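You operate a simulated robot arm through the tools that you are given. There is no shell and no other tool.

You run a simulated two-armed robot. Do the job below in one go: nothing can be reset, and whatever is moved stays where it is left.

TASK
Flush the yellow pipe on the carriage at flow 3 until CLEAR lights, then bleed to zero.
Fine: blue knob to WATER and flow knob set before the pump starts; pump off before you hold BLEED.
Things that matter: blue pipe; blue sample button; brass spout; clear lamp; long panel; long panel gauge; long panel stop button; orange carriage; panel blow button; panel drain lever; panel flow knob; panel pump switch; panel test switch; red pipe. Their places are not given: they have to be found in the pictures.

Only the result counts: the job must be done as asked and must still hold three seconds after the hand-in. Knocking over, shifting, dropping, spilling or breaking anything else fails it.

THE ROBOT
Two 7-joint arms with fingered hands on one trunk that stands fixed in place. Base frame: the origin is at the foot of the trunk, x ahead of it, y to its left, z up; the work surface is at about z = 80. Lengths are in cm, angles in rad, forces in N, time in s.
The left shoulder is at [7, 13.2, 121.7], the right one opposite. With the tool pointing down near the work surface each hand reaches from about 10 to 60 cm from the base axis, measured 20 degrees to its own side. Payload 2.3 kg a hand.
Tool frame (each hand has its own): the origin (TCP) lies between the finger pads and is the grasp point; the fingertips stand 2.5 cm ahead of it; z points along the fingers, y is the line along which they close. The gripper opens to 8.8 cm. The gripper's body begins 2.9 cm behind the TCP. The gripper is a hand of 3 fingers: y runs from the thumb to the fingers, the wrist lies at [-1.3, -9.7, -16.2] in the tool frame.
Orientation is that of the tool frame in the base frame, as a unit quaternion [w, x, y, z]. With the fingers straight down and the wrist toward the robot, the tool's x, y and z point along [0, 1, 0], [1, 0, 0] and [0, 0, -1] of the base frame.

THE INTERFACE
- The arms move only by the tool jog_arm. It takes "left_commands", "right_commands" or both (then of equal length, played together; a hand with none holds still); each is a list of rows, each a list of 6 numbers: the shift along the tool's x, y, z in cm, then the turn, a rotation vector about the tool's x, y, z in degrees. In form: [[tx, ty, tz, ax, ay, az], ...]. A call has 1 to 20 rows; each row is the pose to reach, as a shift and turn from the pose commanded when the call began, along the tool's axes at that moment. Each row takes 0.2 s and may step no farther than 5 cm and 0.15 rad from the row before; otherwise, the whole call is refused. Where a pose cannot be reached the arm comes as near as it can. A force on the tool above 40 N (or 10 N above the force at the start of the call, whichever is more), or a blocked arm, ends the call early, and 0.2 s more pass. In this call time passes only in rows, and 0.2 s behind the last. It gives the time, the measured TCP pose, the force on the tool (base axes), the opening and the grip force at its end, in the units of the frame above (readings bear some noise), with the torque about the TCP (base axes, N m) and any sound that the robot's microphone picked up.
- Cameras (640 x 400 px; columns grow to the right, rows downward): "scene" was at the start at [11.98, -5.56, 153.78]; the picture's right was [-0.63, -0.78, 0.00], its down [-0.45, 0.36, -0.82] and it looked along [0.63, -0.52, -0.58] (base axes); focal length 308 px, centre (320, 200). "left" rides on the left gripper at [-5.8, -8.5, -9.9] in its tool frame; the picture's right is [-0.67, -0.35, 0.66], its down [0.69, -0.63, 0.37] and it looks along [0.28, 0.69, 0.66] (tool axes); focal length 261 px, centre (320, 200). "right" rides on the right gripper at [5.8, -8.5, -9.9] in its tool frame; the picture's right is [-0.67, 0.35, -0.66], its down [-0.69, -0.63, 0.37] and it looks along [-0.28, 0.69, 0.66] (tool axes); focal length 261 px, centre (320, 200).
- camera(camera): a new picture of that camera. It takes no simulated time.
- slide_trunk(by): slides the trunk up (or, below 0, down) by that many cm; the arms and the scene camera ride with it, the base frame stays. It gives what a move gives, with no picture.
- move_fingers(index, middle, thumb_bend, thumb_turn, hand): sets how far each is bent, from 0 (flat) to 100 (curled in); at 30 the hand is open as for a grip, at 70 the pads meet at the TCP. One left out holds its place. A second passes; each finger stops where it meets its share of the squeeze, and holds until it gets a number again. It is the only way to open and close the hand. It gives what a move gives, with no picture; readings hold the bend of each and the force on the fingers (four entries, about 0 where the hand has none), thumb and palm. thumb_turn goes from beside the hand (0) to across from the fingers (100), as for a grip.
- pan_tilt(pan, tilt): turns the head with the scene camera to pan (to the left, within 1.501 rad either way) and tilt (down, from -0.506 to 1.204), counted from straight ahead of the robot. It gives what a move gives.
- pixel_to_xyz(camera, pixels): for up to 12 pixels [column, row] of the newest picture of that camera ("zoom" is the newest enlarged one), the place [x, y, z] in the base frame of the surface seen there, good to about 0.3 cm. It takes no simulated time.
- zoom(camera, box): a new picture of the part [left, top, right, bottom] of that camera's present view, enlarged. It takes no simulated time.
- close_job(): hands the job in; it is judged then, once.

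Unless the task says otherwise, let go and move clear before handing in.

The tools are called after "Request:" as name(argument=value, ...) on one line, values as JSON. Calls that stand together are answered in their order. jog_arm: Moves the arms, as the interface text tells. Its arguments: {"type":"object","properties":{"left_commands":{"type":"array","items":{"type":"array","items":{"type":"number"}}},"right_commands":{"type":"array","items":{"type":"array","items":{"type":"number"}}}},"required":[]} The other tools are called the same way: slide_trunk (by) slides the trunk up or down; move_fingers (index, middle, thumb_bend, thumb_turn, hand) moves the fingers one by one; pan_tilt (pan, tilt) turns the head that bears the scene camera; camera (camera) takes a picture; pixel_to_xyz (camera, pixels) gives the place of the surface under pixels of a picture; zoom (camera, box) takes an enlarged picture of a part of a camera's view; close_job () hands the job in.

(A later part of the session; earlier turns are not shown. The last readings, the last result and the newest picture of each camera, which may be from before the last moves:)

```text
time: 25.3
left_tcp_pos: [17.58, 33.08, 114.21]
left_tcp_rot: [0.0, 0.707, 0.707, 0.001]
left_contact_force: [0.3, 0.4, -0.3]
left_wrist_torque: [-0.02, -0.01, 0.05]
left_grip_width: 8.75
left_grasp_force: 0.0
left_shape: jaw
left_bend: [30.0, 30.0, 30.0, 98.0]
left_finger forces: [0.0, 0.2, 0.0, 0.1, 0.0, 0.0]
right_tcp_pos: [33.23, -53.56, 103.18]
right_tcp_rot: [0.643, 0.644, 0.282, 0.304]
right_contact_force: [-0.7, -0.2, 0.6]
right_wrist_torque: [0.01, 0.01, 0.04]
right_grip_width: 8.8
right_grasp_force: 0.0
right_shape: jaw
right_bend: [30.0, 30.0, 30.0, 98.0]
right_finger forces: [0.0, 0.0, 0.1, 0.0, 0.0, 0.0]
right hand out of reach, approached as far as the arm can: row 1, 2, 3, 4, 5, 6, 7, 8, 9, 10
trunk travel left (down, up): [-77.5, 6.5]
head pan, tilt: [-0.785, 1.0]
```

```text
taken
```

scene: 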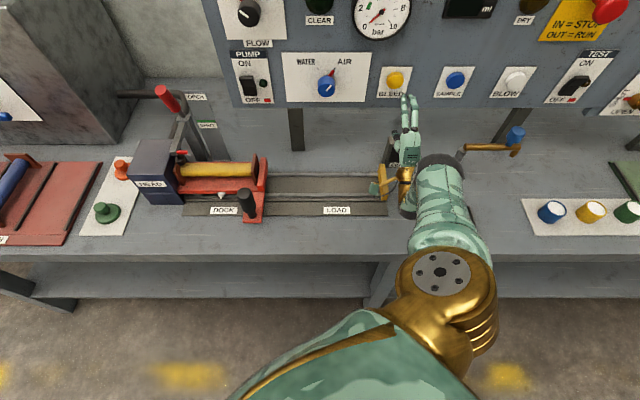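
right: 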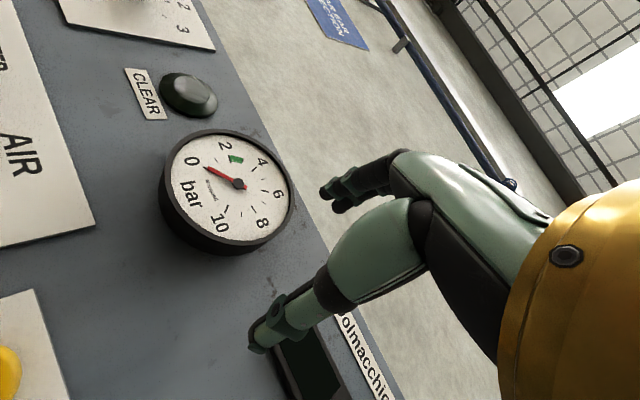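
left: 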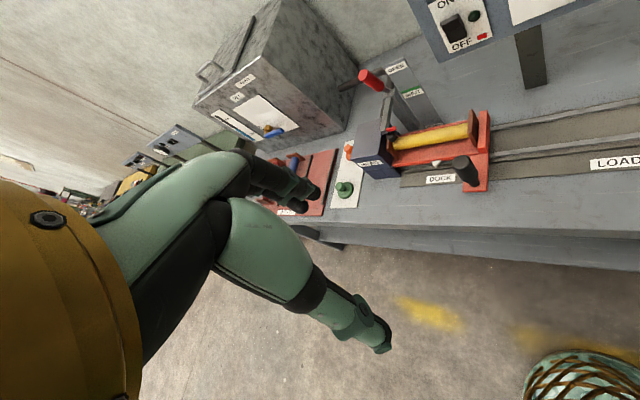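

The arm has now unfolded into a good forward posture pointing at the panel (u≈14.4, w≈61.4, z≈103, right before BLEED). I'll slide it left toward the blue knob.

Request:
jog_arm(right_commands=[[2, 0.3, 0, 0, 0, 0], [4, 0.6, 0, 0, 0, 0], [6, 0.9, 0, 0, 0, 0], [8, 1.2, 0, 0, 0, 0], [10, 1.5, 0, 0, 0, 0], [12, 1.8, 0, 0, 0, 0], [14, 2.1, 0, 0, 0, 0], [16, 2.4, 0, 0, 0, 0]])

Request:
camera(camera="scene")

```text
time: 27.1
left_tcp_pos: [17.62, 33.12, 114.39]
left_tcp_rot: [0.0, 0.707, 0.707, -0.001]
left_contact_force: [0.1, -0.1, -0.8]
left_wrist_torque: [0.01, -0.02, 0.02]
left_grip_width: 8.75
left_grasp_force: 0.1
left_shape: jaw
left_bend: [30.0, 30.0, 30.0, 98.0]
left_finger forces: [0.1, 0.0, 0.0, 0.0, 0.1, 0.1]
right_tcp_pos: [33.41, -53.51, 103.23]
right_tcp_rot: [0.642, 0.644, 0.282, 0.305]
right_contact_force: [-0.6, -0.2, -0.1]
right_wrist_torque: [-0.01, 0.03, -0.02]
right_grip_width: 8.78
right_grasp_force: 0.1
right_shape: jaw
right_bend: [30.0, 30.0, 30.0, 98.0]
right_finger forces: [0.0, 0.1, 0.0, 0.0, 0.0, 0.0]
right hand out of reach, approached as far as the arm can: row 1, 2, 3, 4, 5, 6, 7, 8
trunk travel left (down, up): [-77.5, 6.5]
head pan, tilt: [-0.785, 1.0]
```

```text
taken
```

scene: 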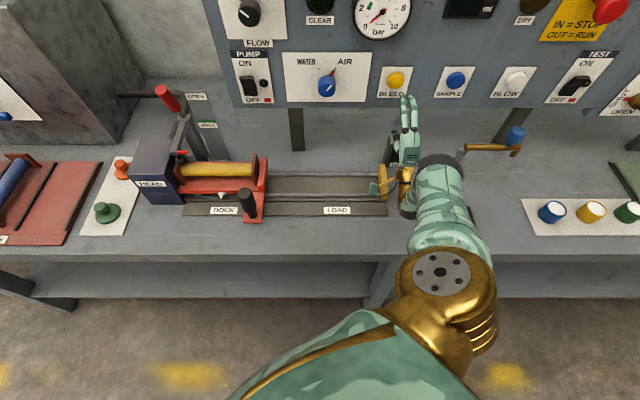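

Still blocked leftward. I'll look closely at the arm to understand which joint limits it.

Request:
zoom(camera="scene", box=[340, 80, 540, 380])

Request:
pixel_to_xyz(camera="scene", pixels=[[440, 165], [430, 215], [440, 275], [405, 175], [408, 205], [410, 150], [480, 300], [300, 365], [380, 258], [300, 258]])

Request:
camera(camera="left")

Request:
camera(camera="right")

```text
1.33 times, centred on (440, 230) of scene
```

zoom: 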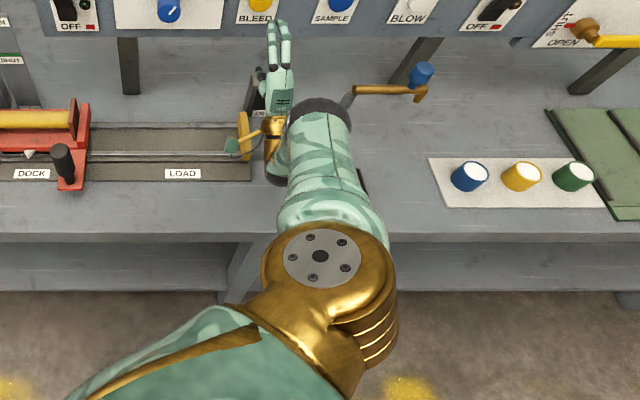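

```text
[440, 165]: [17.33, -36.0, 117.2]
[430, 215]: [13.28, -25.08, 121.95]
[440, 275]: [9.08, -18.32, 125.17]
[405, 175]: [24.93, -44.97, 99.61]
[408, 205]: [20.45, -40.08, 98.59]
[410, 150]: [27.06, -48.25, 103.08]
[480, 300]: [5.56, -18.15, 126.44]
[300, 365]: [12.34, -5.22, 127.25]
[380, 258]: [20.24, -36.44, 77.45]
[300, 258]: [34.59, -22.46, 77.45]
```

```text
taken
```

left: 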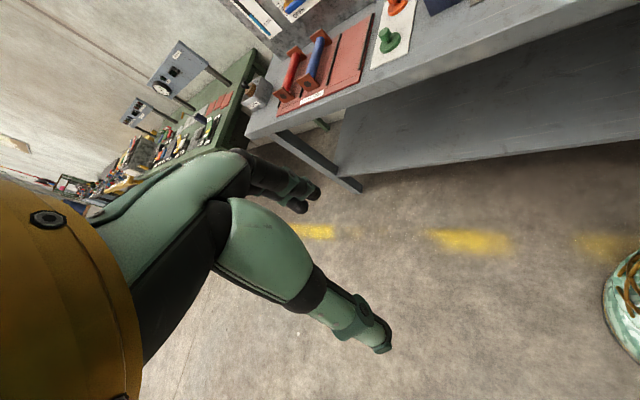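

```text
taken
```

right: 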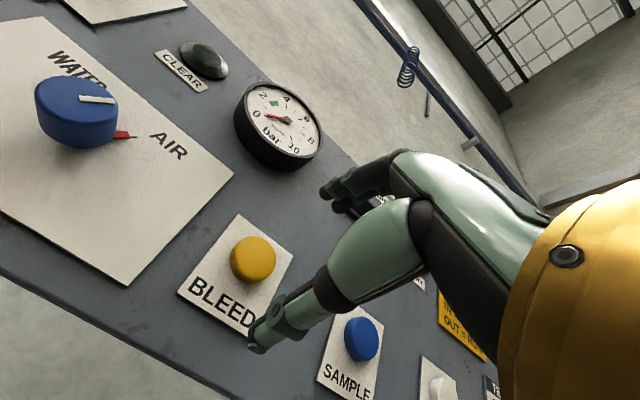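

The forearm hangs straight down with the wrist bent ~100°, which blocks leftward motion at roll 0. Rolling the hand toward -90° (wrist to the right side) should straighten the wrist, so I'll roll while drifting left.

Request:
jog_arm(right_commands=[[0.8, 0.3, -0.3, 0, 0, -8.2], [1.6, 0.6, -0.6, 0, 0, -16.4], [2.4, 0.9, -0.9, 0, 0, -24.6], [3.2, 1.2, -1.2, 0, 0, -32.8], [4, 1.5, -1.5, 0, 0, -41], [4.8, 1.8, -1.8, 0, 0, -49.2], [5.6, 2.1, -2.1, 0, 0, -57.4], [6.4, 2.4, -2.4, 0, 0, -65.6], [7.2, 2.7, -2.7, 0, 0, -73.8], [8, 3, -3, 0, 0, -82], [8.8, 3.3, -3.3, 0, 0, -90]])

Request:
camera(camera="scene")

```text
time: 29.5
left_tcp_pos: [17.71, 33.39, 114.15]
left_tcp_rot: [0.001, 0.708, 0.707, -0.002]
left_contact_force: [0.9, -0.4, -0.2]
left_wrist_torque: [-0.01, -0.01, 0.01]
left_grip_width: 8.76
left_grasp_force: 0.1
left_shape: jaw
left_bend: [30.0, 30.0, 30.0, 98.0]
left_finger forces: [0.0, 0.0, 0.0, 0.1, 0.0, 0.0]
right_tcp_pos: [39.27, -43.92, 127.4]
right_tcp_rot: [0.645, 0.266, 0.677, -0.234]
right_contact_force: [0.8, 0.4, -0.4]
right_wrist_torque: [-0.03, -0.01, -0.04]
right_grip_width: 8.8
right_grasp_force: 0.0
right_shape: jaw
right_bend: [30.0, 30.0, 30.0, 98.0]
right_finger forces: [0.0, 0.1, 0.0, 0.0, 0.0, 0.0]
right hand out of reach, approached as far as the arm can: row 1, 2, 3, 4, 5, 6, 7, 8, 9, 10, 11
trunk travel left (down, up): [-77.5, 6.5]
head pan, tilt: [-0.785, 1.0]
```

```text
taken
```

scene: 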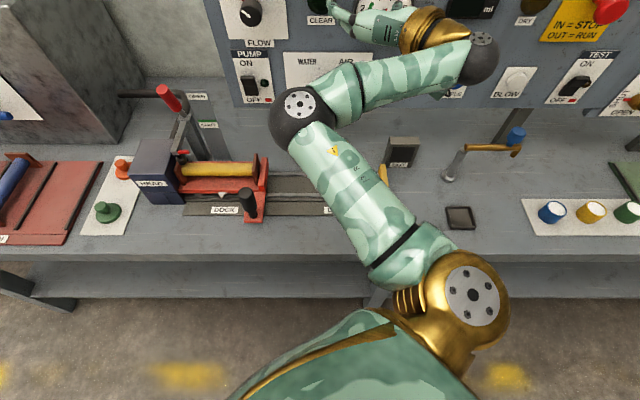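

That put the elbow inward again. I'll retract the hand low and close to the right side of the body (pointing straight ahead, roll 0), which should pull the elbow back and down, then extend from there.

Request:
jog_arm(right_commands=[[2, 0.3, -2.5, -2.85, 2.5, 6.9], [4, 0.6, -5, -5.7, 5, 13.8], [6.5, 0.9, -7, -8.55, 7.5, 20.8], [9, 1.2, -9, -11.4, 10, 27.7], [11.5, 1.5, -11, -14.25, 12.5, 34.6], [14, 1.8, -12.5, -17.1, 15, 41.5], [16.5, 2.1, -14, -19.95, 17.5, 48.5], [19.5, 2.4, -15, -22.8, 20, 55.4], [22.5, 2.7, -16, -25.65, 22.5, 62.3], [25.5, 3, -16.5, -28.5, 25, 69.2], [28, 3.3, -17, -31.35, 27.5, 76.2], [30.5, 3.67, -17.25, -34.2, 30.1, 83.1]])

Request:
camera(camera="scene")

```text
time: 32.3
left_tcp_pos: [17.2, 32.93, 114.48]
left_tcp_rot: [0.001, 0.708, 0.706, 0.001]
left_contact_force: [0.3, -0.2, 0.0]
left_wrist_torque: [0.0, 0.0, -0.03]
left_grip_width: 8.77
left_grasp_force: 0.1
left_shape: jaw
left_bend: [30.0, 30.0, 30.0, 98.0]
left_finger forces: [0.1, 0.1, 0.0, 0.0, 0.0, 0.1]
right_tcp_pos: [26.29, -13.85, 87.46]
right_tcp_rot: [0.179, 0.245, 0.737, 0.604]
right_contact_force: [-0.3, 0.4, 0.0]
right_wrist_torque: [0.01, 0.0, -0.02]
right_grip_width: 8.78
right_grasp_force: 0.0
right_shape: jaw
right_bend: [30.0, 30.0, 30.0, 97.0]
right_finger forces: [0.0, 0.0, 0.0, 0.0, 0.0, 0.0]
right hand out of reach, approached as far as the arm can: row 1, 2, 3, 4, 5, 6, 7, 8, 9, 10, 11, 12
trunk travel left (down, up): [-77.5, 6.5]
head pan, tilt: [-0.785, 1.0]
stopped in row 12 (right hand): the arm was blocked; the commanded pose is now the measured one
```

```text
taken
```

scene: 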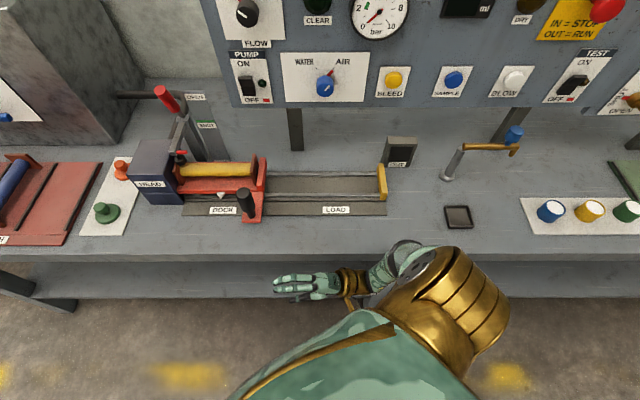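

Now the upper arm hangs down with the elbow low, the hand pointing forward-left at (26,-14,87) — the configuration I wanted. I'll raise it and yaw it to straight ahead.

Request:
jog_arm(right_commands=[[-0.5, 2, -0.8, -1, -4.5, 0.3], [-1.2, 4, -1.8, -2.2, -10, 0.7], [-2.2, 6, -3, -3.5, -16, 1.1], [-3.3, 8, -4.2, -4.8, -22, 1.6], [-4.4, 9.5, -5.5, -6, -28, 2], [-5.5, 11, -6.8, -7.2, -33.5, 2.4], [-6.6, 12.2, -8.1, -8.4, -39, 2.8], [-7.7, 13.4, -9.4, -9.6, -44, 3.2], [-8.9, 14.6, -10.7, -10.8, -49.5, 3.6], [-10, 15.7, -12, -11.9, -54.6, 4]])

Request:
camera(camera="scene")

```text
time: 34.5
left_tcp_pos: [17.59, 33.19, 114.28]
left_tcp_rot: [-0.001, 0.707, 0.707, 0.0]
left_contact_force: [-0.1, -0.2, -0.5]
left_wrist_torque: [-0.01, 0.0, 0.0]
left_grip_width: 8.79
left_grasp_force: 0.0
left_shape: jaw
left_bend: [30.0, 30.0, 30.0, 98.0]
left_finger forces: [0.0, 0.0, 0.0, 0.0, 0.0, 0.0]
right_tcp_pos: [33.62, -36.53, 95.77]
right_tcp_rot: [0.498, 0.499, 0.501, 0.502]
right_contact_force: [0.2, -0.4, 0.0]
right_wrist_torque: [-0.02, -0.01, 0.01]
right_grip_width: 8.79
right_grasp_force: 0.1
right_shape: jaw
right_bend: [30.0, 30.0, 30.0, 97.0]
right_finger forces: [0.1, 0.0, 0.1, 0.0, 0.0, 0.0]
right hand out of reach, approached as far as the arm can: row 4, 5, 6, 7, 8, 9, 10
trunk travel left (down, up): [-77.5, 6.5]
head pan, tilt: [-0.785, 1.0]
```

```text
taken
```

scene: 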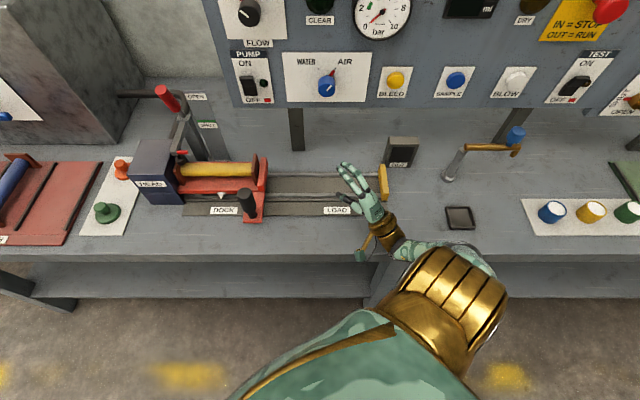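

The hand points straight ahead at (33.6,-36.5,95.8) with the elbow low on the right. Now I'll roll toward -90° from this configuration (keeping the wrist about in place, rising a bit), then yaw toward the panel.

Request:
jog_arm(right_commands=[[1, 0.6, 0, 0, 0, -8.2], [2, 1.2, 0, 0, 0, -16.4], [3, 1.8, 0, 0, 0, -24.6], [4, 2.4, 0, 0, 0, -32.8], [4.8, 3, 0, 0, 0, -41], [5.6, 3.6, 0, 0, 0, -49.2], [6.4, 4.2, 0, 0, 0, -57.4], [7.2, 4.8, 0, 0, 0, -65.6], [8, 5.4, 0, 0, 0, -73.8], [8.2, 6, 0, 0, 0, -82], [8.4, 6.6, 0, 0, 0, -90]])

Request:
camera(camera="scene")

```text
time: 36.9
left_tcp_pos: [17.5, 33.16, 114.25]
left_tcp_rot: [0.001, 0.708, 0.706, 0.0]
left_contact_force: [0.6, -0.3, -0.3]
left_wrist_torque: [0.03, -0.03, 0.0]
left_grip_width: 8.76
left_grasp_force: 0.1
left_shape: jaw
left_bend: [30.0, 30.0, 30.0, 98.0]
left_finger forces: [0.0, 0.0, 0.1, 0.0, 0.0, 0.1]
right_tcp_pos: [31.18, -51.43, 115.34]
right_tcp_rot: [0.654, 0.068, 0.75, 0.072]
right_contact_force: [-0.3, -0.4, -0.9]
right_wrist_torque: [0.0, 0.0, 0.0]
right_grip_width: 8.79
right_grasp_force: 0.2
right_shape: jaw
right_bend: [30.0, 30.0, 30.0, 98.0]
right_finger forces: [0.1, 0.0, 0.0, 0.0, 0.0, 0.0]
right hand out of reach, approached as far as the arm can: row 1, 2, 3, 4, 5, 6, 7, 8, 9, 10, 11
trunk travel left (down, up): [-77.5, 6.5]
head pan, tilt: [-0.785, 1.0]
```

```text
taken
```

scene: 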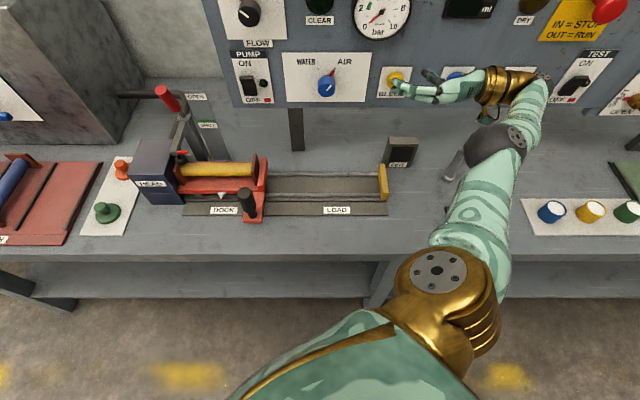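

This reached the opposite wrist limit. Measurements show the wrist was always bent ~100° backward with the forearm coming from the finger side; I'll get to the natural posture via a fingers-down pose over the free part of the bench, then pitch up from there.

Request:
jog_arm(right_commands=[[0.7, 1.1, -0.5, 4.9, 3.94, 4.61], [1.4, 2.2, -0.5, 9.8, 7.87, 9.23], [2.2, 3.3, -0.3, 14.7, 11.8, 13.84], [3.1, 4.4, 0, 19.6, 15.74, 18.46], [4, 5.6, 0.4, 24.5, 19.68, 23.07], [5, 6.8, 0.9, 29.4, 23.6, 27.7], [6, 8, 1.4, 34.4, 27.55, 32.3], [7, 9.2, 2, 39.3, 31.5, 36.9], [8, 10.4, 2.6, 44.2, 35.4, 41.5], [9, 11.6, 3.2, 49.1, 39.4, 46.1], [10, 12.8, 3.8, 54, 43.3, 50.8], [11, 14, 4.4, 58.9, 47.2, 55.4], [12, 15.2, 5, 63.8, 51.2, 60], [13, 16.2, 5.6, 68.7, 55.1, 64.6]])

Request:
camera(camera="scene")

```text
time: 39.9
left_tcp_pos: [17.55, 33.12, 114.16]
left_tcp_rot: [0.0, 0.707, 0.707, 0.0]
left_contact_force: [-0.3, 0.1, 0.1]
left_wrist_torque: [0.02, -0.03, 0.04]
left_grip_width: 8.77
left_grasp_force: 0.1
left_shape: jaw
left_bend: [30.0, 30.0, 30.0, 98.0]
left_finger forces: [0.1, 0.1, 0.1, 0.0, 0.0, 0.1]
right_tcp_pos: [35.11, -34.39, 105.89]
right_tcp_rot: [0.054, 0.685, 0.726, 0.005]
right_contact_force: [-0.2, -0.8, -0.4]
right_wrist_torque: [0.0, 0.0, -0.02]
right_grip_width: 8.79
right_grasp_force: 0.1
right_shape: jaw
right_bend: [30.0, 30.0, 30.0, 97.0]
right_finger forces: [0.0, 0.0, 0.1, 0.0, 0.0, 0.0]
right hand out of reach, approached as far as the arm can: row 1, 2, 3, 4, 5, 6, 7, 14
trunk travel left (down, up): [-77.5, 6.5]
head pan, tilt: [-0.785, 1.0]
```

```text
taken
```

scene: 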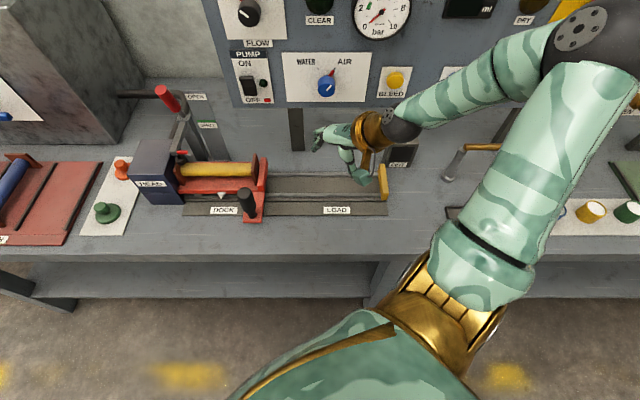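

The elbow is now out to the right and rows 8–13 were within limits. I'll try turning toward the panel with a positive roll (palm left, y up-right), which should suit a hanging elbow.

Request:
jog_arm(right_commands=[[0.3, -0.33, 0.1, -6.53, 0, 4.62], [0.6, -0.66, 0.2, -13.1, 0, 9.24], [0.9, -1, 0.3, -19.6, 0, 13.9], [1.2, -1.33, 0.4, -26.1, 0, 18.5], [1.5, -1.66, 0.5, -32.7, 0, 23.1], [1.8, -2, 0.6, -39.2, 0, 27.7], [2.1, -2.33, 0.7, -45.7, 0, 32.3], [2.4, -2.66, 0.8, -52.2, 0, 37], [2.7, -3, 0.9, -58.8, 0, 41.6], [3, -3.33, 1, -65.3, 0, 46.2], [3.3, -3.66, 1.1, -71.8, 0, 50.8], [3.6, -4, 1.2, -78.4, 0, 55.4], [3.9, -4.33, 1.3, -84.9, 0, 60], [4.2, -4.66, 1.4, -91.4, 0, 64.7], [4.4, -5, 1.5, -98, 0, 69.3]])

Request:
camera(camera="scene")

```text
time: 43.1
left_tcp_pos: [17.6, 33.27, 114.22]
left_tcp_rot: [0.001, 0.707, 0.707, 0.0]
left_contact_force: [0.4, 0.3, 0.4]
left_wrist_torque: [0.03, 0.0, 0.0]
left_grip_width: 8.77
left_grasp_force: 0.0
left_shape: jaw
left_bend: [30.0, 30.0, 30.0, 98.0]
left_finger forces: [0.0, 0.0, 0.0, 0.0, 0.0, 0.0]
right_tcp_pos: [30.15, -30.33, 103.41]
right_tcp_rot: [0.509, 0.667, 0.016, 0.544]
right_contact_force: [0.2, -0.5, -0.2]
right_wrist_torque: [-0.01, -0.01, -0.03]
right_grip_width: 8.77
right_grasp_force: 0.1
right_shape: jaw
right_bend: [30.0, 30.0, 30.0, 97.0]
right_finger forces: [0.0, 0.0, 0.0, 0.0, 0.1, 0.0]
right hand out of reach, approached as far as the arm can: row 4, 5, 6
trunk travel left (down, up): [-77.5, 6.5]
head pan, tilt: [-0.785, 1.0]
```

```text
taken
```

scene: 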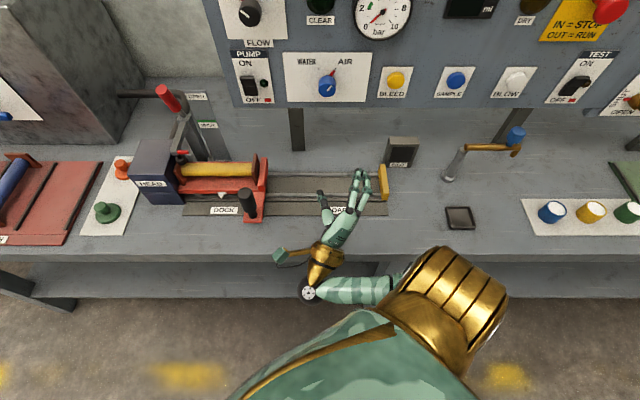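

Excellent — the last rows were all within limits: the hand points at the panel at (30,-30,103) with about +45° roll. Now I'll advance to the blue knob's standoff, adding a little roll for the counter-clockwise turn.

Request:
jog_arm(right_commands=[[0.1, -0.06, 1.75, 0.2, -0.7, 1.4], [0.2, -0.12, 3.5, 0.4, -1.4, 2.9], [0.3, -0.18, 5.25, 0.6, -2, 4.3], [0.4, -0.24, 7, 0.8, -2.7, 5.7], [0.5, -0.3, 8.75, 1.05, -3.4, 7.2], [0.6, -0.36, 10.5, 1.3, -4.1, 8.6], [0.7, -0.42, 12.25, 1.5, -4.8, 10], [0.8, -0.48, 14, 1.7, -5.4, 11.4], [0.9, -0.54, 15.75, 1.9, -6.1, 12.9], [1, -0.6, 17.5, 2.1, -6.8, 14.3]])

Request:
camera(camera="scene")

Request:
camera(camera="right")

```text
time: 45.3
left_tcp_pos: [17.72, 33.21, 114.24]
left_tcp_rot: [0.0, 0.707, 0.707, -0.001]
left_contact_force: [-0.2, -0.4, 0.2]
left_wrist_torque: [0.01, 0.01, -0.04]
left_grip_width: 8.76
left_grasp_force: 0.0
left_shape: jaw
left_bend: [30.0, 30.0, 30.0, 98.0]
left_finger forces: [0.0, 0.0, 0.0, 0.1, 0.1, 0.0]
right_tcp_pos: [44.05, -41.08, 105.81]
right_tcp_rot: [0.425, 0.705, -0.087, 0.561]
right_contact_force: [1.0, 0.4, -0.6]
right_wrist_torque: [0.02, 0.03, 0.0]
right_grip_width: 8.8
right_grasp_force: 0.0
right_shape: jaw
right_bend: [30.0, 30.0, 30.0, 97.0]
right_finger forces: [0.0, 0.0, 0.0, 0.0, 0.0, 0.0]
trunk travel left (down, up): [-77.5, 6.5]
head pan, tilt: [-0.785, 1.0]
```

```text
taken
```

scene: 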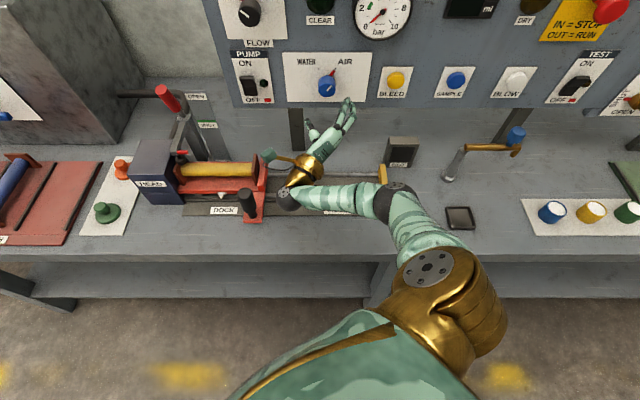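

```text
taken
```

right: 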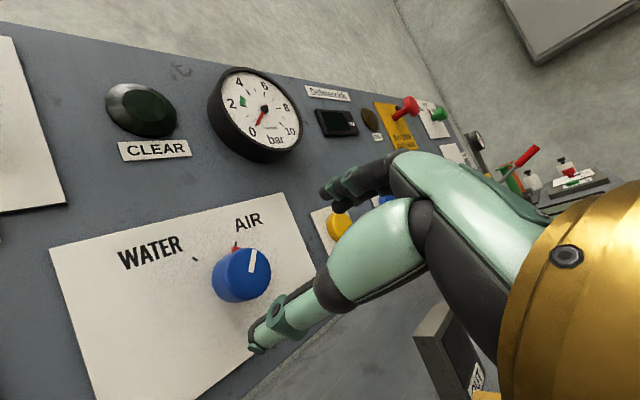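

All within limits: TCP at u≈-2.1, w≈60.2, z≈105.8, and the blue knob (right px 245,275) lies just where the tool axis points (predicted 247,273). I'll advance 7 cm and look.

Request:
jog_arm(right_commands=[[-0.1, 0, 1.75, 0, 0, 0], [-0.2, 0, 3.5, 0, 0, 0], [-0.3, 0, 5.25, 0, 0, 0], [-0.36, 0, 7, 0, 0, 0]])

Request:
camera(camera="right")

Request:
zoom(camera="scene", box=[220, 40, 440, 230])

```text
time: 46.3
left_tcp_pos: [17.61, 33.17, 114.12]
left_tcp_rot: [-0.001, 0.707, 0.707, -0.001]
left_contact_force: [0.9, -0.2, -0.4]
left_wrist_torque: [0.01, 0.03, -0.02]
left_grip_width: 8.75
left_grasp_force: 0.0
left_shape: jaw
left_bend: [30.0, 30.0, 30.0, 98.0]
left_finger forces: [0.0, 0.0, 0.0, 0.1, 0.1, 0.0]
right_tcp_pos: [48.85, -46.11, 105.24]
right_tcp_rot: [0.424, 0.705, -0.087, 0.562]
right_contact_force: [0.4, 0.5, -0.3]
right_wrist_torque: [0.02, -0.01, -0.01]
right_grip_width: 8.79
right_grasp_force: 0.1
right_shape: jaw
right_bend: [30.0, 30.0, 30.0, 97.0]
right_finger forces: [0.0, 0.0, 0.0, 0.1, 0.0, 0.0]
trunk travel left (down, up): [-77.5, 6.5]
head pan, tilt: [-0.785, 1.0]
```

```text
taken
```

right: 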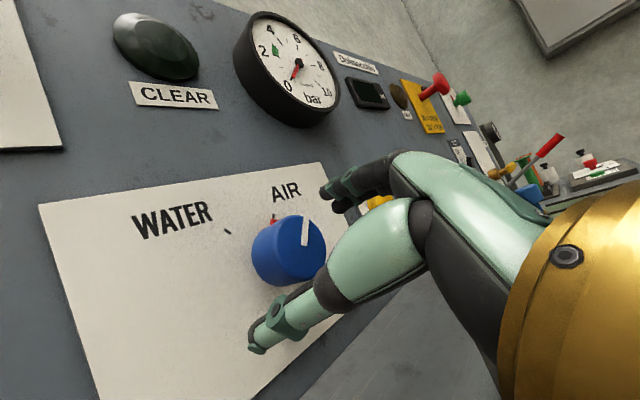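

```text
2.11 times, centred on (330, 135) of scene
```

zoom: 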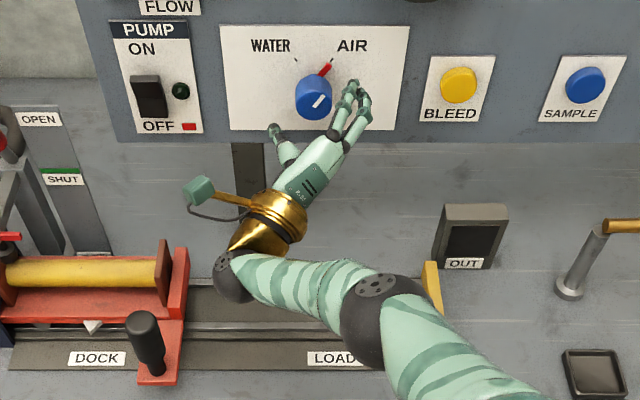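

The knob sits between thumb and fingers, TCP at w≈67.2. I'll go 2.2 cm further in and close the fingers.

Request:
jog_arm(right_commands=[[0.05, 0, 1.1, 0, 0, 0], [0.1, 0.05, 2.2, 0, 0, 0]])

Request:
move_fingers(hand="right", index=65, middle=65, thumb_bend=65)

Request:
camera(camera="right")

Request:
zoom(camera="scene", box=[270, 30, 410, 150])

```text
time: 46.9
left_tcp_pos: [17.73, 33.04, 114.26]
left_tcp_rot: [0.001, 0.707, 0.707, -0.001]
left_contact_force: [0.0, 0.0, -0.1]
left_wrist_torque: [0.0, 0.01, 0.0]
left_grip_width: 8.74
left_grasp_force: 0.1
left_shape: jaw
left_bend: [30.0, 30.0, 30.0, 98.0]
left_finger forces: [0.0, 0.1, 0.0, 0.0, 0.0, 0.0]
right_tcp_pos: [49.72, -47.36, 105.74]
right_tcp_rot: [0.425, 0.704, -0.087, 0.562]
right_contact_force: [0.5, 0.7, 0.4]
right_wrist_torque: [0.0, 0.01, 0.02]
right_grip_width: 8.81
right_grasp_force: 0.0
right_shape: jaw
right_bend: [30.0, 30.0, 30.0, 97.0]
right_finger forces: [0.0, 0.0, 0.0, 0.1, 0.0, 0.0]
right hand out of reach, approached as far as the arm can: row 2
trunk travel left (down, up): [-77.5, 6.5]
head pan, tilt: [-0.785, 1.0]
```

```text
time: 47.9
left_tcp_pos: [17.68, 33.18, 114.2]
left_tcp_rot: [0.0, 0.707, 0.707, -0.001]
left_contact_force: [0.2, -0.2, 0.0]
left_wrist_torque: [0.0, 0.02, 0.01]
left_grip_width: 8.77
left_grasp_force: 0.0
left_shape: jaw
left_bend: [30.0, 30.0, 30.0, 98.0]
left_finger forces: [0.0, 0.0, 0.0, 0.0, 0.1, 0.0]
right_tcp_pos: [49.83, -47.43, 105.67]
right_tcp_rot: [0.424, 0.705, -0.086, 0.562]
right_contact_force: [1.1, 1.3, -2.2]
right_wrist_torque: [-0.01, 0.02, -0.08]
right_grip_width: 3.16
right_grasp_force: 10.5
right_shape: fingers
right_bend: [57.0, 60.0, 54.0, 97.0]
right_finger forces: [4.7, 4.3, 0.0, 0.0, 10.9, 0.0]
trunk travel left (down, up): [-77.5, 6.5]
head pan, tilt: [-0.785, 1.0]
```

```text
taken
```

right: 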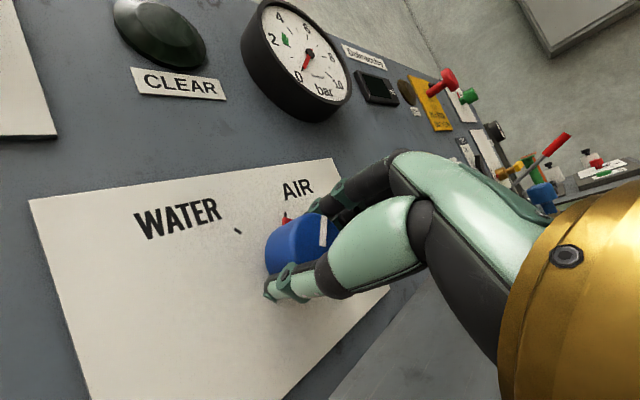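

```text
3.33 times, centred on (340, 90) of scene
```

zoom: 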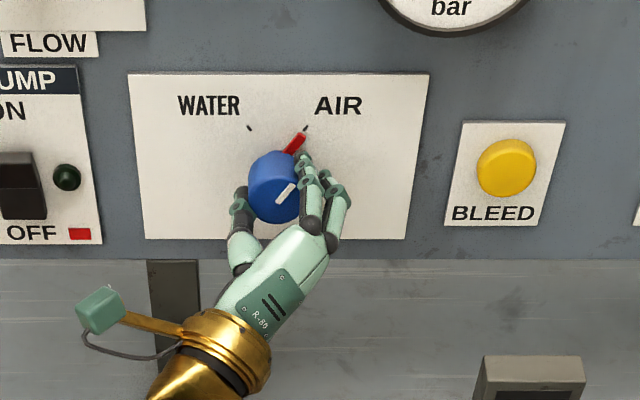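

The arm is at full stretch (w≈68.7; row 2 flagged), so turning here would pull on the knob. I'll release, back off and raise the hand, then lower the trunk to gain reach.

Request:
move_fingers(hand="right", index=30, middle=30, thumb_bend=30)

Request:
jog_arm(right_commands=[[0, 0, -2, 0, 0, 0], [0, 0, -4, 0, 0, 0], [0, 0, -6, 0, 0, 0], [0, 0, -8, 0, 0, 0], [1.8, 1, -9, 0, 0, 0], [3.6, 2, -10, 0, 0, 0], [5.4, 3, -11, 0, 0, 0], [7.2, 4, -11, 0, 0, 0], [9, 5, -11, 0, 0, 0], [10.8, 6, -11, 0, 0, 0], [12.6, 7, -11, 0, 0, 0]])

Request:
zoom(camera="scene", box=[230, 0, 430, 120])

Request:
camera(camera="scene")

```text
time: 48.9
left_tcp_pos: [17.53, 33.1, 114.24]
left_tcp_rot: [0.001, 0.707, 0.707, -0.001]
left_contact_force: [-0.6, -0.7, -0.5]
left_wrist_torque: [0.02, 0.0, -0.03]
left_grip_width: 8.77
left_grasp_force: 0.1
left_shape: jaw
left_bend: [30.0, 30.0, 30.0, 98.0]
left_finger forces: [0.1, 0.0, 0.0, 0.1, 0.1, 0.0]
right_tcp_pos: [49.71, -47.39, 105.64]
right_tcp_rot: [0.425, 0.705, -0.087, 0.562]
right_contact_force: [-0.4, 0.6, -0.7]
right_wrist_torque: [-0.02, 0.01, 0.01]
right_grip_width: 8.45
right_grasp_force: 0.0
right_shape: fingers
right_bend: [30.0, 30.0, 30.0, 97.0]
right_finger forces: [0.0, 0.1, 0.1, 0.1, 0.1, 0.0]
trunk travel left (down, up): [-77.5, 6.5]
head pan, tilt: [-0.785, 1.0]
```

```text
time: 51.3
left_tcp_pos: [17.59, 33.1, 114.28]
left_tcp_rot: [0.001, 0.706, 0.708, -0.001]
left_contact_force: [-1.0, 0.4, 0.1]
left_wrist_torque: [-0.02, 0.0, -0.04]
left_grip_width: 8.76
left_grasp_force: 0.0
left_shape: jaw
left_bend: [30.0, 30.0, 30.0, 98.0]
left_finger forces: [0.0, 0.1, 0.0, 0.1, 0.0, 0.0]
right_tcp_pos: [41.98, -39.65, 120.33]
right_tcp_rot: [0.424, 0.704, -0.087, 0.562]
right_contact_force: [-0.4, 0.3, 0.0]
right_wrist_torque: [0.02, 0.01, 0.0]
right_grip_width: 8.48
right_grasp_force: 0.1
right_shape: fingers
right_bend: [30.0, 30.0, 30.0, 97.0]
right_finger forces: [0.0, 0.0, 0.1, 0.0, 0.0, 0.0]
right hand out of reach, approached as far as the arm can: row 4
trunk travel left (down, up): [-77.5, 6.5]
head pan, tilt: [-0.785, 1.0]
```

```text
3.20 times, centred on (330, 60) of scene
```

zoom: 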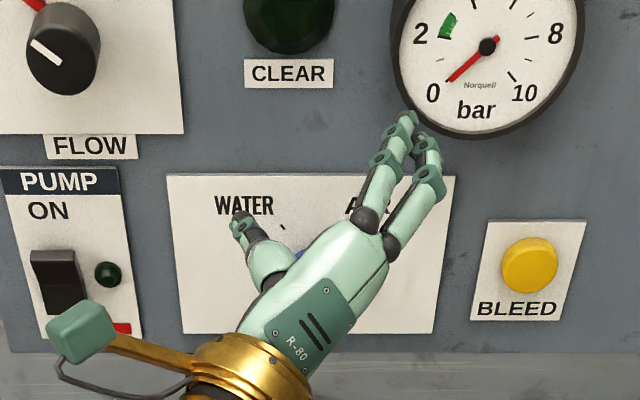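

```text
taken
```

scene: 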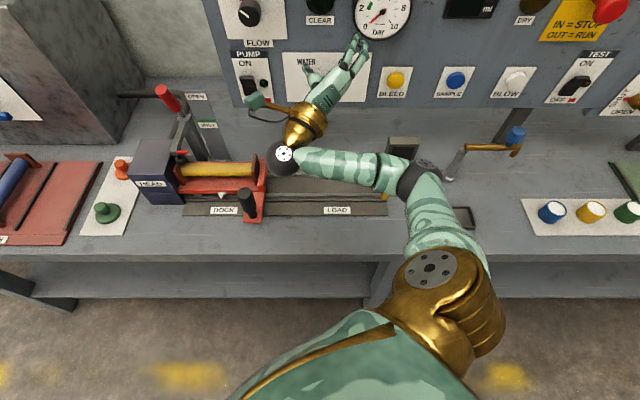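

The hand is at (42,-39.7,120.3), clear of the panel. Before lowering the trunk I'll check the elbow and forearm heights.

Request:
pixel_to_xyz(camera="scene", pixels=[[425, 180], [400, 175], [345, 165], [285, 158], [258, 102], [455, 155], [398, 145], [460, 215], [430, 230]])

```text
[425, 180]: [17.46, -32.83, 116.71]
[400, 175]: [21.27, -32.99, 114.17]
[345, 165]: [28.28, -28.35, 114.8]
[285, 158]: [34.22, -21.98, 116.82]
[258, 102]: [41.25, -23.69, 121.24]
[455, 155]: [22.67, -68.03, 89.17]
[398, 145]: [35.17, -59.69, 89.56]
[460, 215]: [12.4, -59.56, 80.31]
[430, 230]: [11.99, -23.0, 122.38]
```

Elbow and forearm centres are at z≈112, so lowering by 14 cm leaves them well above the bench (80) and away from the carriage handle. Lowering the trunk.

Request:
slide_trunk(by=-14)

Request:
pan_tilt(pan=-0.72, tilt=0.62)

Request:
camera(camera="scene")

Request:
camera(camera="right")

```text
time: 52.9
left_tcp_pos: [17.62, 33.28, 100.33]
left_tcp_rot: [0.0, 0.707, 0.707, -0.001]
left_contact_force: [-0.4, 0.3, 0.7]
left_wrist_torque: [-0.01, 0.04, 0.0]
left_grip_width: 8.74
left_grasp_force: 0.0
left_shape: jaw
left_bend: [30.0, 30.0, 30.0, 98.0]
left_finger forces: [0.1, 0.0, 0.0, 0.1, 0.0, 0.0]
right_tcp_pos: [41.98, -39.66, 106.24]
right_tcp_rot: [0.425, 0.705, -0.087, 0.561]
right_contact_force: [-0.7, -0.1, 0.6]
right_wrist_torque: [0.03, -0.01, -0.01]
right_grip_width: 8.45
right_grasp_force: 0.0
right_shape: fingers
right_bend: [30.0, 30.0, 30.0, 97.0]
right_finger forces: [0.0, 0.0, 0.1, 0.1, 0.1, 0.1]
trunk travel left (down, up): [-63.5, 20.5]
head pan, tilt: [-0.785, 1.0]
```

```text
time: 53.8
left_tcp_pos: [17.6, 33.06, 100.26]
left_tcp_rot: [0.0, 0.707, 0.707, 0.0]
left_contact_force: [-0.9, 0.1, 0.7]
left_wrist_torque: [-0.01, -0.01, 0.0]
left_grip_width: 8.76
left_grasp_force: 0.1
left_shape: jaw
left_bend: [30.0, 30.0, 30.0, 98.0]
left_finger forces: [0.0, 0.0, 0.1, 0.0, 0.1, 0.1]
right_tcp_pos: [41.97, -39.61, 106.19]
right_tcp_rot: [0.425, 0.705, -0.087, 0.561]
right_contact_force: [0.2, 0.1, 0.9]
right_wrist_torque: [-0.01, -0.02, -0.01]
right_grip_width: 8.45
right_grasp_force: 0.1
right_shape: fingers
right_bend: [30.0, 30.0, 30.0, 97.0]
right_finger forces: [0.0, 0.0, 0.0, 0.0, 0.0, 0.0]
trunk travel left (down, up): [-63.5, 20.5]
head pan, tilt: [-0.721, 0.62]
```

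```text
taken
```

scene: 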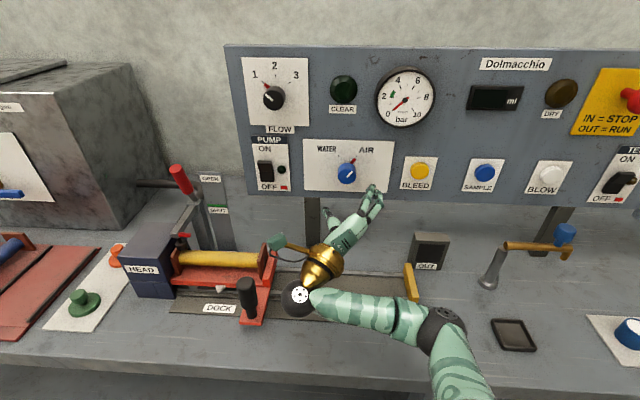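

```text
taken
```

right: 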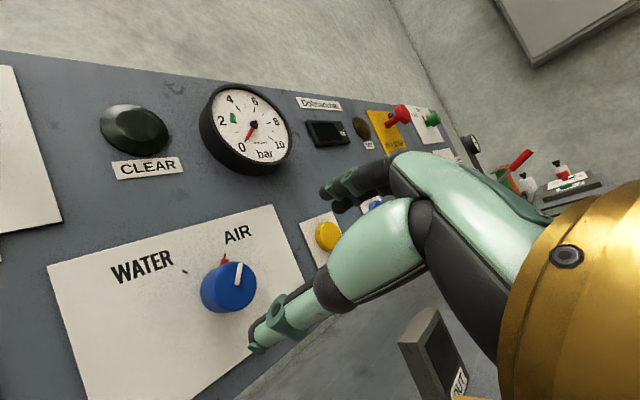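

The trunk is down 14 cm and everything is clear; the blue knob is straight ahead. Approaching it again to w≈69.3.

Request:
jog_arm(right_commands=[[-0.1, -0.1, 1.7, 0, 0, 0], [-0.2, -0.2, 3.4, 0, 0, 0], [-0.3, -0.3, 5.1, 0, 0, 0], [-0.4, -0.35, 6.8, 0, 0, 0], [-0.43, -0.4, 8.5, 0, 0, 0], [-0.43, -0.42, 10.2, 0, 0, 0], [-0.43, -0.44, 11.5, 0, 0, 0]])

Request:
camera(camera="right")

Request:
zoom(camera="scene", box=[280, 120, 440, 240])

```text
time: 55.4
left_tcp_pos: [17.61, 33.09, 100.33]
left_tcp_rot: [0.0, 0.707, 0.707, -0.002]
left_contact_force: [-0.4, -0.8, 0.1]
left_wrist_torque: [0.01, 0.02, 0.0]
left_grip_width: 8.75
left_grasp_force: 0.0
left_shape: jaw
left_bend: [30.0, 30.0, 30.0, 98.0]
left_finger forces: [0.0, 0.1, 0.1, 0.0, 0.1, 0.0]
right_tcp_pos: [50.38, -47.63, 105.55]
right_tcp_rot: [0.426, 0.705, -0.087, 0.561]
right_contact_force: [0.1, -0.3, -0.1]
right_wrist_torque: [-0.02, 0.0, 0.02]
right_grip_width: 8.46
right_grasp_force: 0.1
right_shape: fingers
right_bend: [30.0, 30.0, 30.0, 97.0]
right_finger forces: [0.0, 0.0, 0.0, 0.0, 0.1, 0.1]
trunk travel left (down, up): [-63.5, 20.5]
head pan, tilt: [-0.721, 0.62]
```

```text
taken
```

right: 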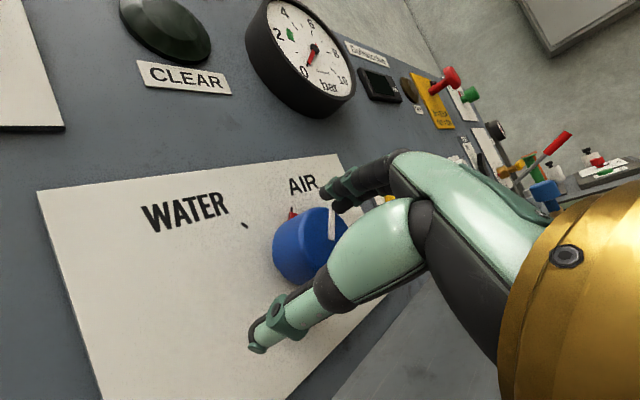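

```text
3.33 times, centred on (360, 180) of scene
```

zoom: 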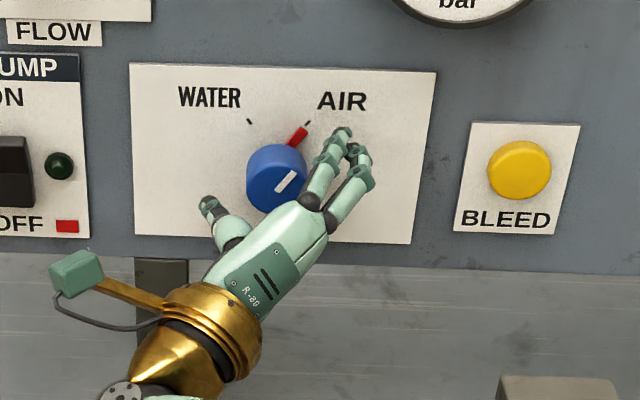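

TCP is at u≈-1.9, w≈69.3, z≈105.6 with no reach warnings. Closing the fingers on the blue knob.

Request:
move_fingers(hand="right", index=65, middle=65, thumb_bend=65)

Request:
zoom(camera="scene", box=[280, 120, 440, 240])

```text
time: 56.4
left_tcp_pos: [17.57, 33.05, 100.33]
left_tcp_rot: [0.0, 0.707, 0.707, 0.0]
left_contact_force: [-0.1, 0.3, -0.8]
left_wrist_torque: [-0.03, 0.04, -0.04]
left_grip_width: 8.77
left_grasp_force: 0.1
left_shape: jaw
left_bend: [30.0, 30.0, 30.0, 98.0]
left_finger forces: [0.1, 0.1, 0.0, 0.0, 0.0, 0.1]
right_tcp_pos: [50.34, -47.56, 105.58]
right_tcp_rot: [0.425, 0.704, -0.087, 0.562]
right_contact_force: [0.1, -2.8, 2.1]
right_wrist_torque: [-0.09, -0.01, -0.14]
right_grip_width: 3.11
right_grasp_force: 9.5
right_shape: fingers
right_bend: [56.0, 58.0, 56.0, 97.0]
right_finger forces: [6.1, 5.2, 0.0, 0.0, 8.3, 0.1]
trunk travel left (down, up): [-63.5, 20.5]
head pan, tilt: [-0.721, 0.62]
```

```text
3.33 times, centred on (360, 180) of scene
```

zoom: 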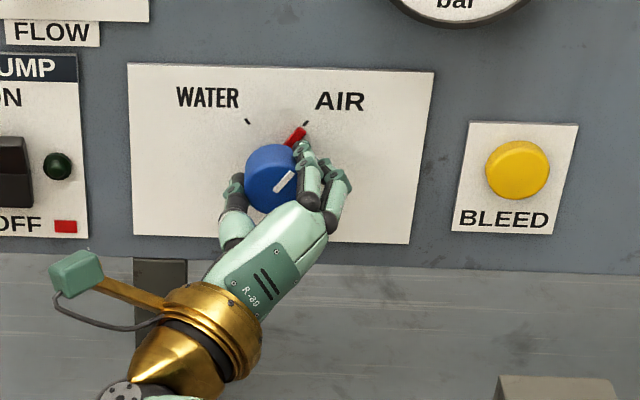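

Gripped (width 3.1, ~9.5 N). Now turning counter-clockwise toward WATER, first 30°.

Request:
jog_arm(right_commands=[[0, 0, 0, 0, 0, -6], [0, 0, 0, 0, 0, -12], [0, 0, 0, 0, 0, -18], [0, 0, 0, 0, 0, -24], [0, 0, 0, 0, 0, -30]])

Request:
zoom(camera="scene", box=[280, 120, 440, 240])

```text
time: 57.6
left_tcp_pos: [17.53, 33.14, 100.26]
left_tcp_rot: [0.0, 0.707, 0.707, 0.0]
left_contact_force: [0.1, -0.3, -0.3]
left_wrist_torque: [0.0, 0.0, -0.01]
left_grip_width: 8.75
left_grasp_force: 0.1
left_shape: jaw
left_bend: [30.0, 30.0, 30.0, 98.0]
left_finger forces: [0.0, 0.1, 0.0, 0.0, 0.0, 0.1]
right_tcp_pos: [50.39, -47.63, 105.56]
right_tcp_rot: [0.556, 0.703, 0.098, 0.432]
right_contact_force: [-0.9, -2.0, 3.4]
right_wrist_torque: [-0.08, -0.09, -0.11]
right_grip_width: 3.11
right_grasp_force: 10.0
right_shape: fingers
right_bend: [56.0, 59.0, 56.0, 96.0]
right_finger forces: [6.4, 5.6, 0.0, 0.0, 8.0, 0.0]
trunk travel left (down, up): [-63.5, 20.5]
head pan, tilt: [-0.721, 0.62]
```

```text
3.33 times, centred on (360, 180) of scene
```

zoom: 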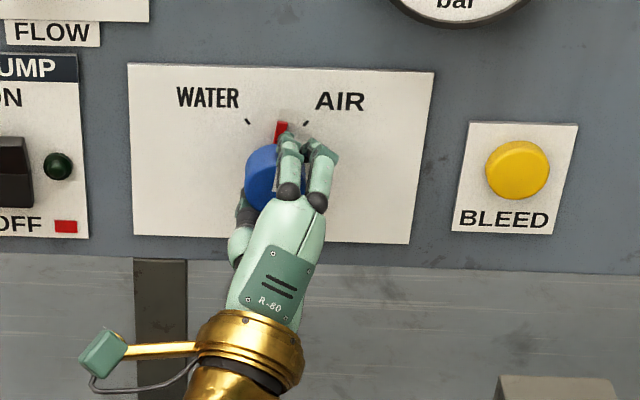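

The pointer moved to the middle with the hand. Turning another 30°.

Request:
jog_arm(right_commands=[[0, 0, 0, 0, 0, -6], [0, 0, 0, 0, 0, -12], [0, 0, 0, 0, 0, -18], [0, 0, 0, 0, 0, -24], [0, 0, 0, 0, 0, -30]])

Request:
zoom(camera="scene", box=[280, 120, 440, 240])

```text
time: 58.8
left_tcp_pos: [17.49, 33.08, 100.31]
left_tcp_rot: [-0.001, 0.707, 0.707, 0.0]
left_contact_force: [-0.2, -0.8, 0.1]
left_wrist_torque: [0.01, -0.01, 0.02]
left_grip_width: 8.77
left_grasp_force: 0.0
left_shape: jaw
left_bend: [30.0, 30.0, 30.0, 98.0]
left_finger forces: [0.0, 0.1, 0.1, 0.0, 0.0, 0.0]
right_tcp_pos: [50.39, -47.63, 105.6]
right_tcp_rot: [0.649, 0.654, 0.277, 0.272]
right_contact_force: [-0.4, -3.3, 5.6]
right_wrist_torque: [-0.1, -0.1, -0.05]
right_grip_width: 3.07
right_grasp_force: 9.3
right_shape: fingers
right_bend: [56.0, 59.0, 56.0, 97.0]
right_finger forces: [6.1, 6.1, 0.0, 0.0, 7.2, 0.0]
trunk travel left (down, up): [-63.5, 20.5]
head pan, tilt: [-0.721, 0.62]
```

```text
3.33 times, centred on (360, 180) of scene
```

zoom: 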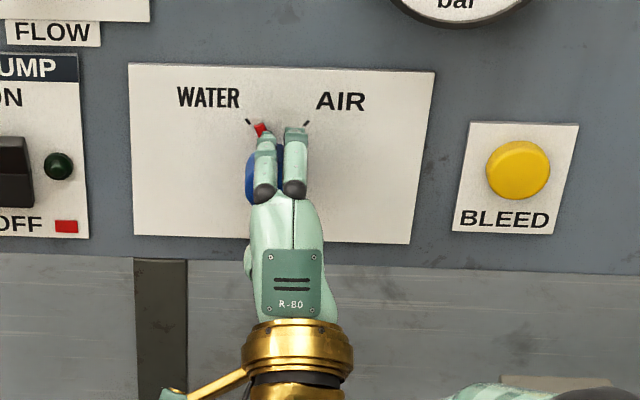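

The pointer is almost at the WATER tick, a few degrees short. I'll turn 7° more.

Request:
jog_arm(right_commands=[[0, 0, 0, 0, 0, -3.5], [0, 0, 0, 0, 0, -7]])

Request:
zoom(camera="scene", box=[310, 130, 390, 190])

Request:
camera(camera="right")

```text
time: 59.4
left_tcp_pos: [17.61, 33.21, 100.19]
left_tcp_rot: [0.0, 0.707, 0.707, -0.001]
left_contact_force: [-0.4, -0.2, 1.5]
left_wrist_torque: [0.0, 0.03, 0.02]
left_grip_width: 8.73
left_grasp_force: 0.0
left_shape: jaw
left_bend: [30.0, 30.0, 30.0, 98.0]
left_finger forces: [0.0, 0.0, 0.0, 0.0, 0.0, 0.0]
right_tcp_pos: [50.32, -47.55, 105.59]
right_tcp_rot: [0.664, 0.635, 0.317, 0.234]
right_contact_force: [1.3, -1.9, 4.4]
right_wrist_torque: [-0.08, -0.1, -0.02]
right_grip_width: 3.05
right_grasp_force: 9.8
right_shape: fingers
right_bend: [56.0, 59.0, 56.0, 97.0]
right_finger forces: [5.9, 6.2, 0.0, 0.1, 7.2, 0.0]
trunk travel left (down, up): [-63.5, 20.5]
head pan, tilt: [-0.721, 0.62]
```

```text
6.67 times, centred on (350, 160) of scene
```

zoom: 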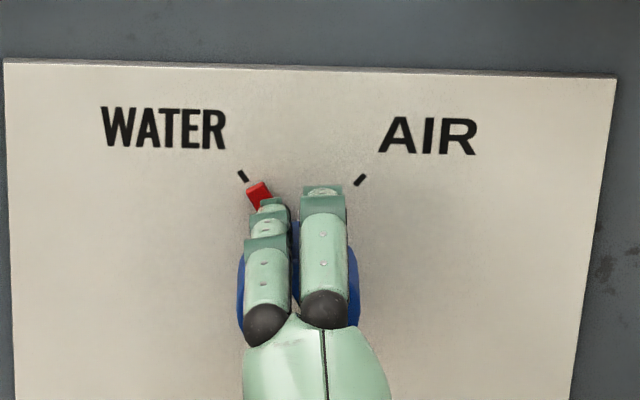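

```text
taken
```

right: 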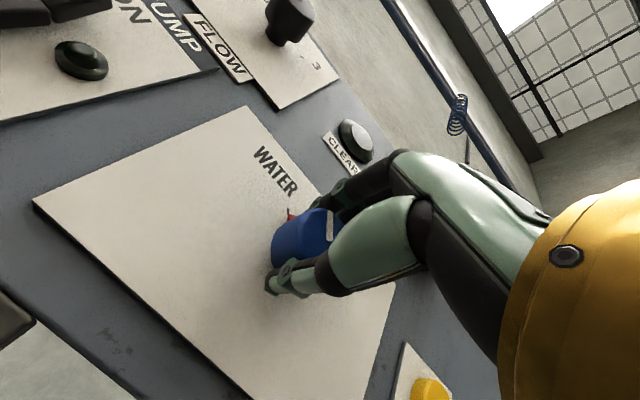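

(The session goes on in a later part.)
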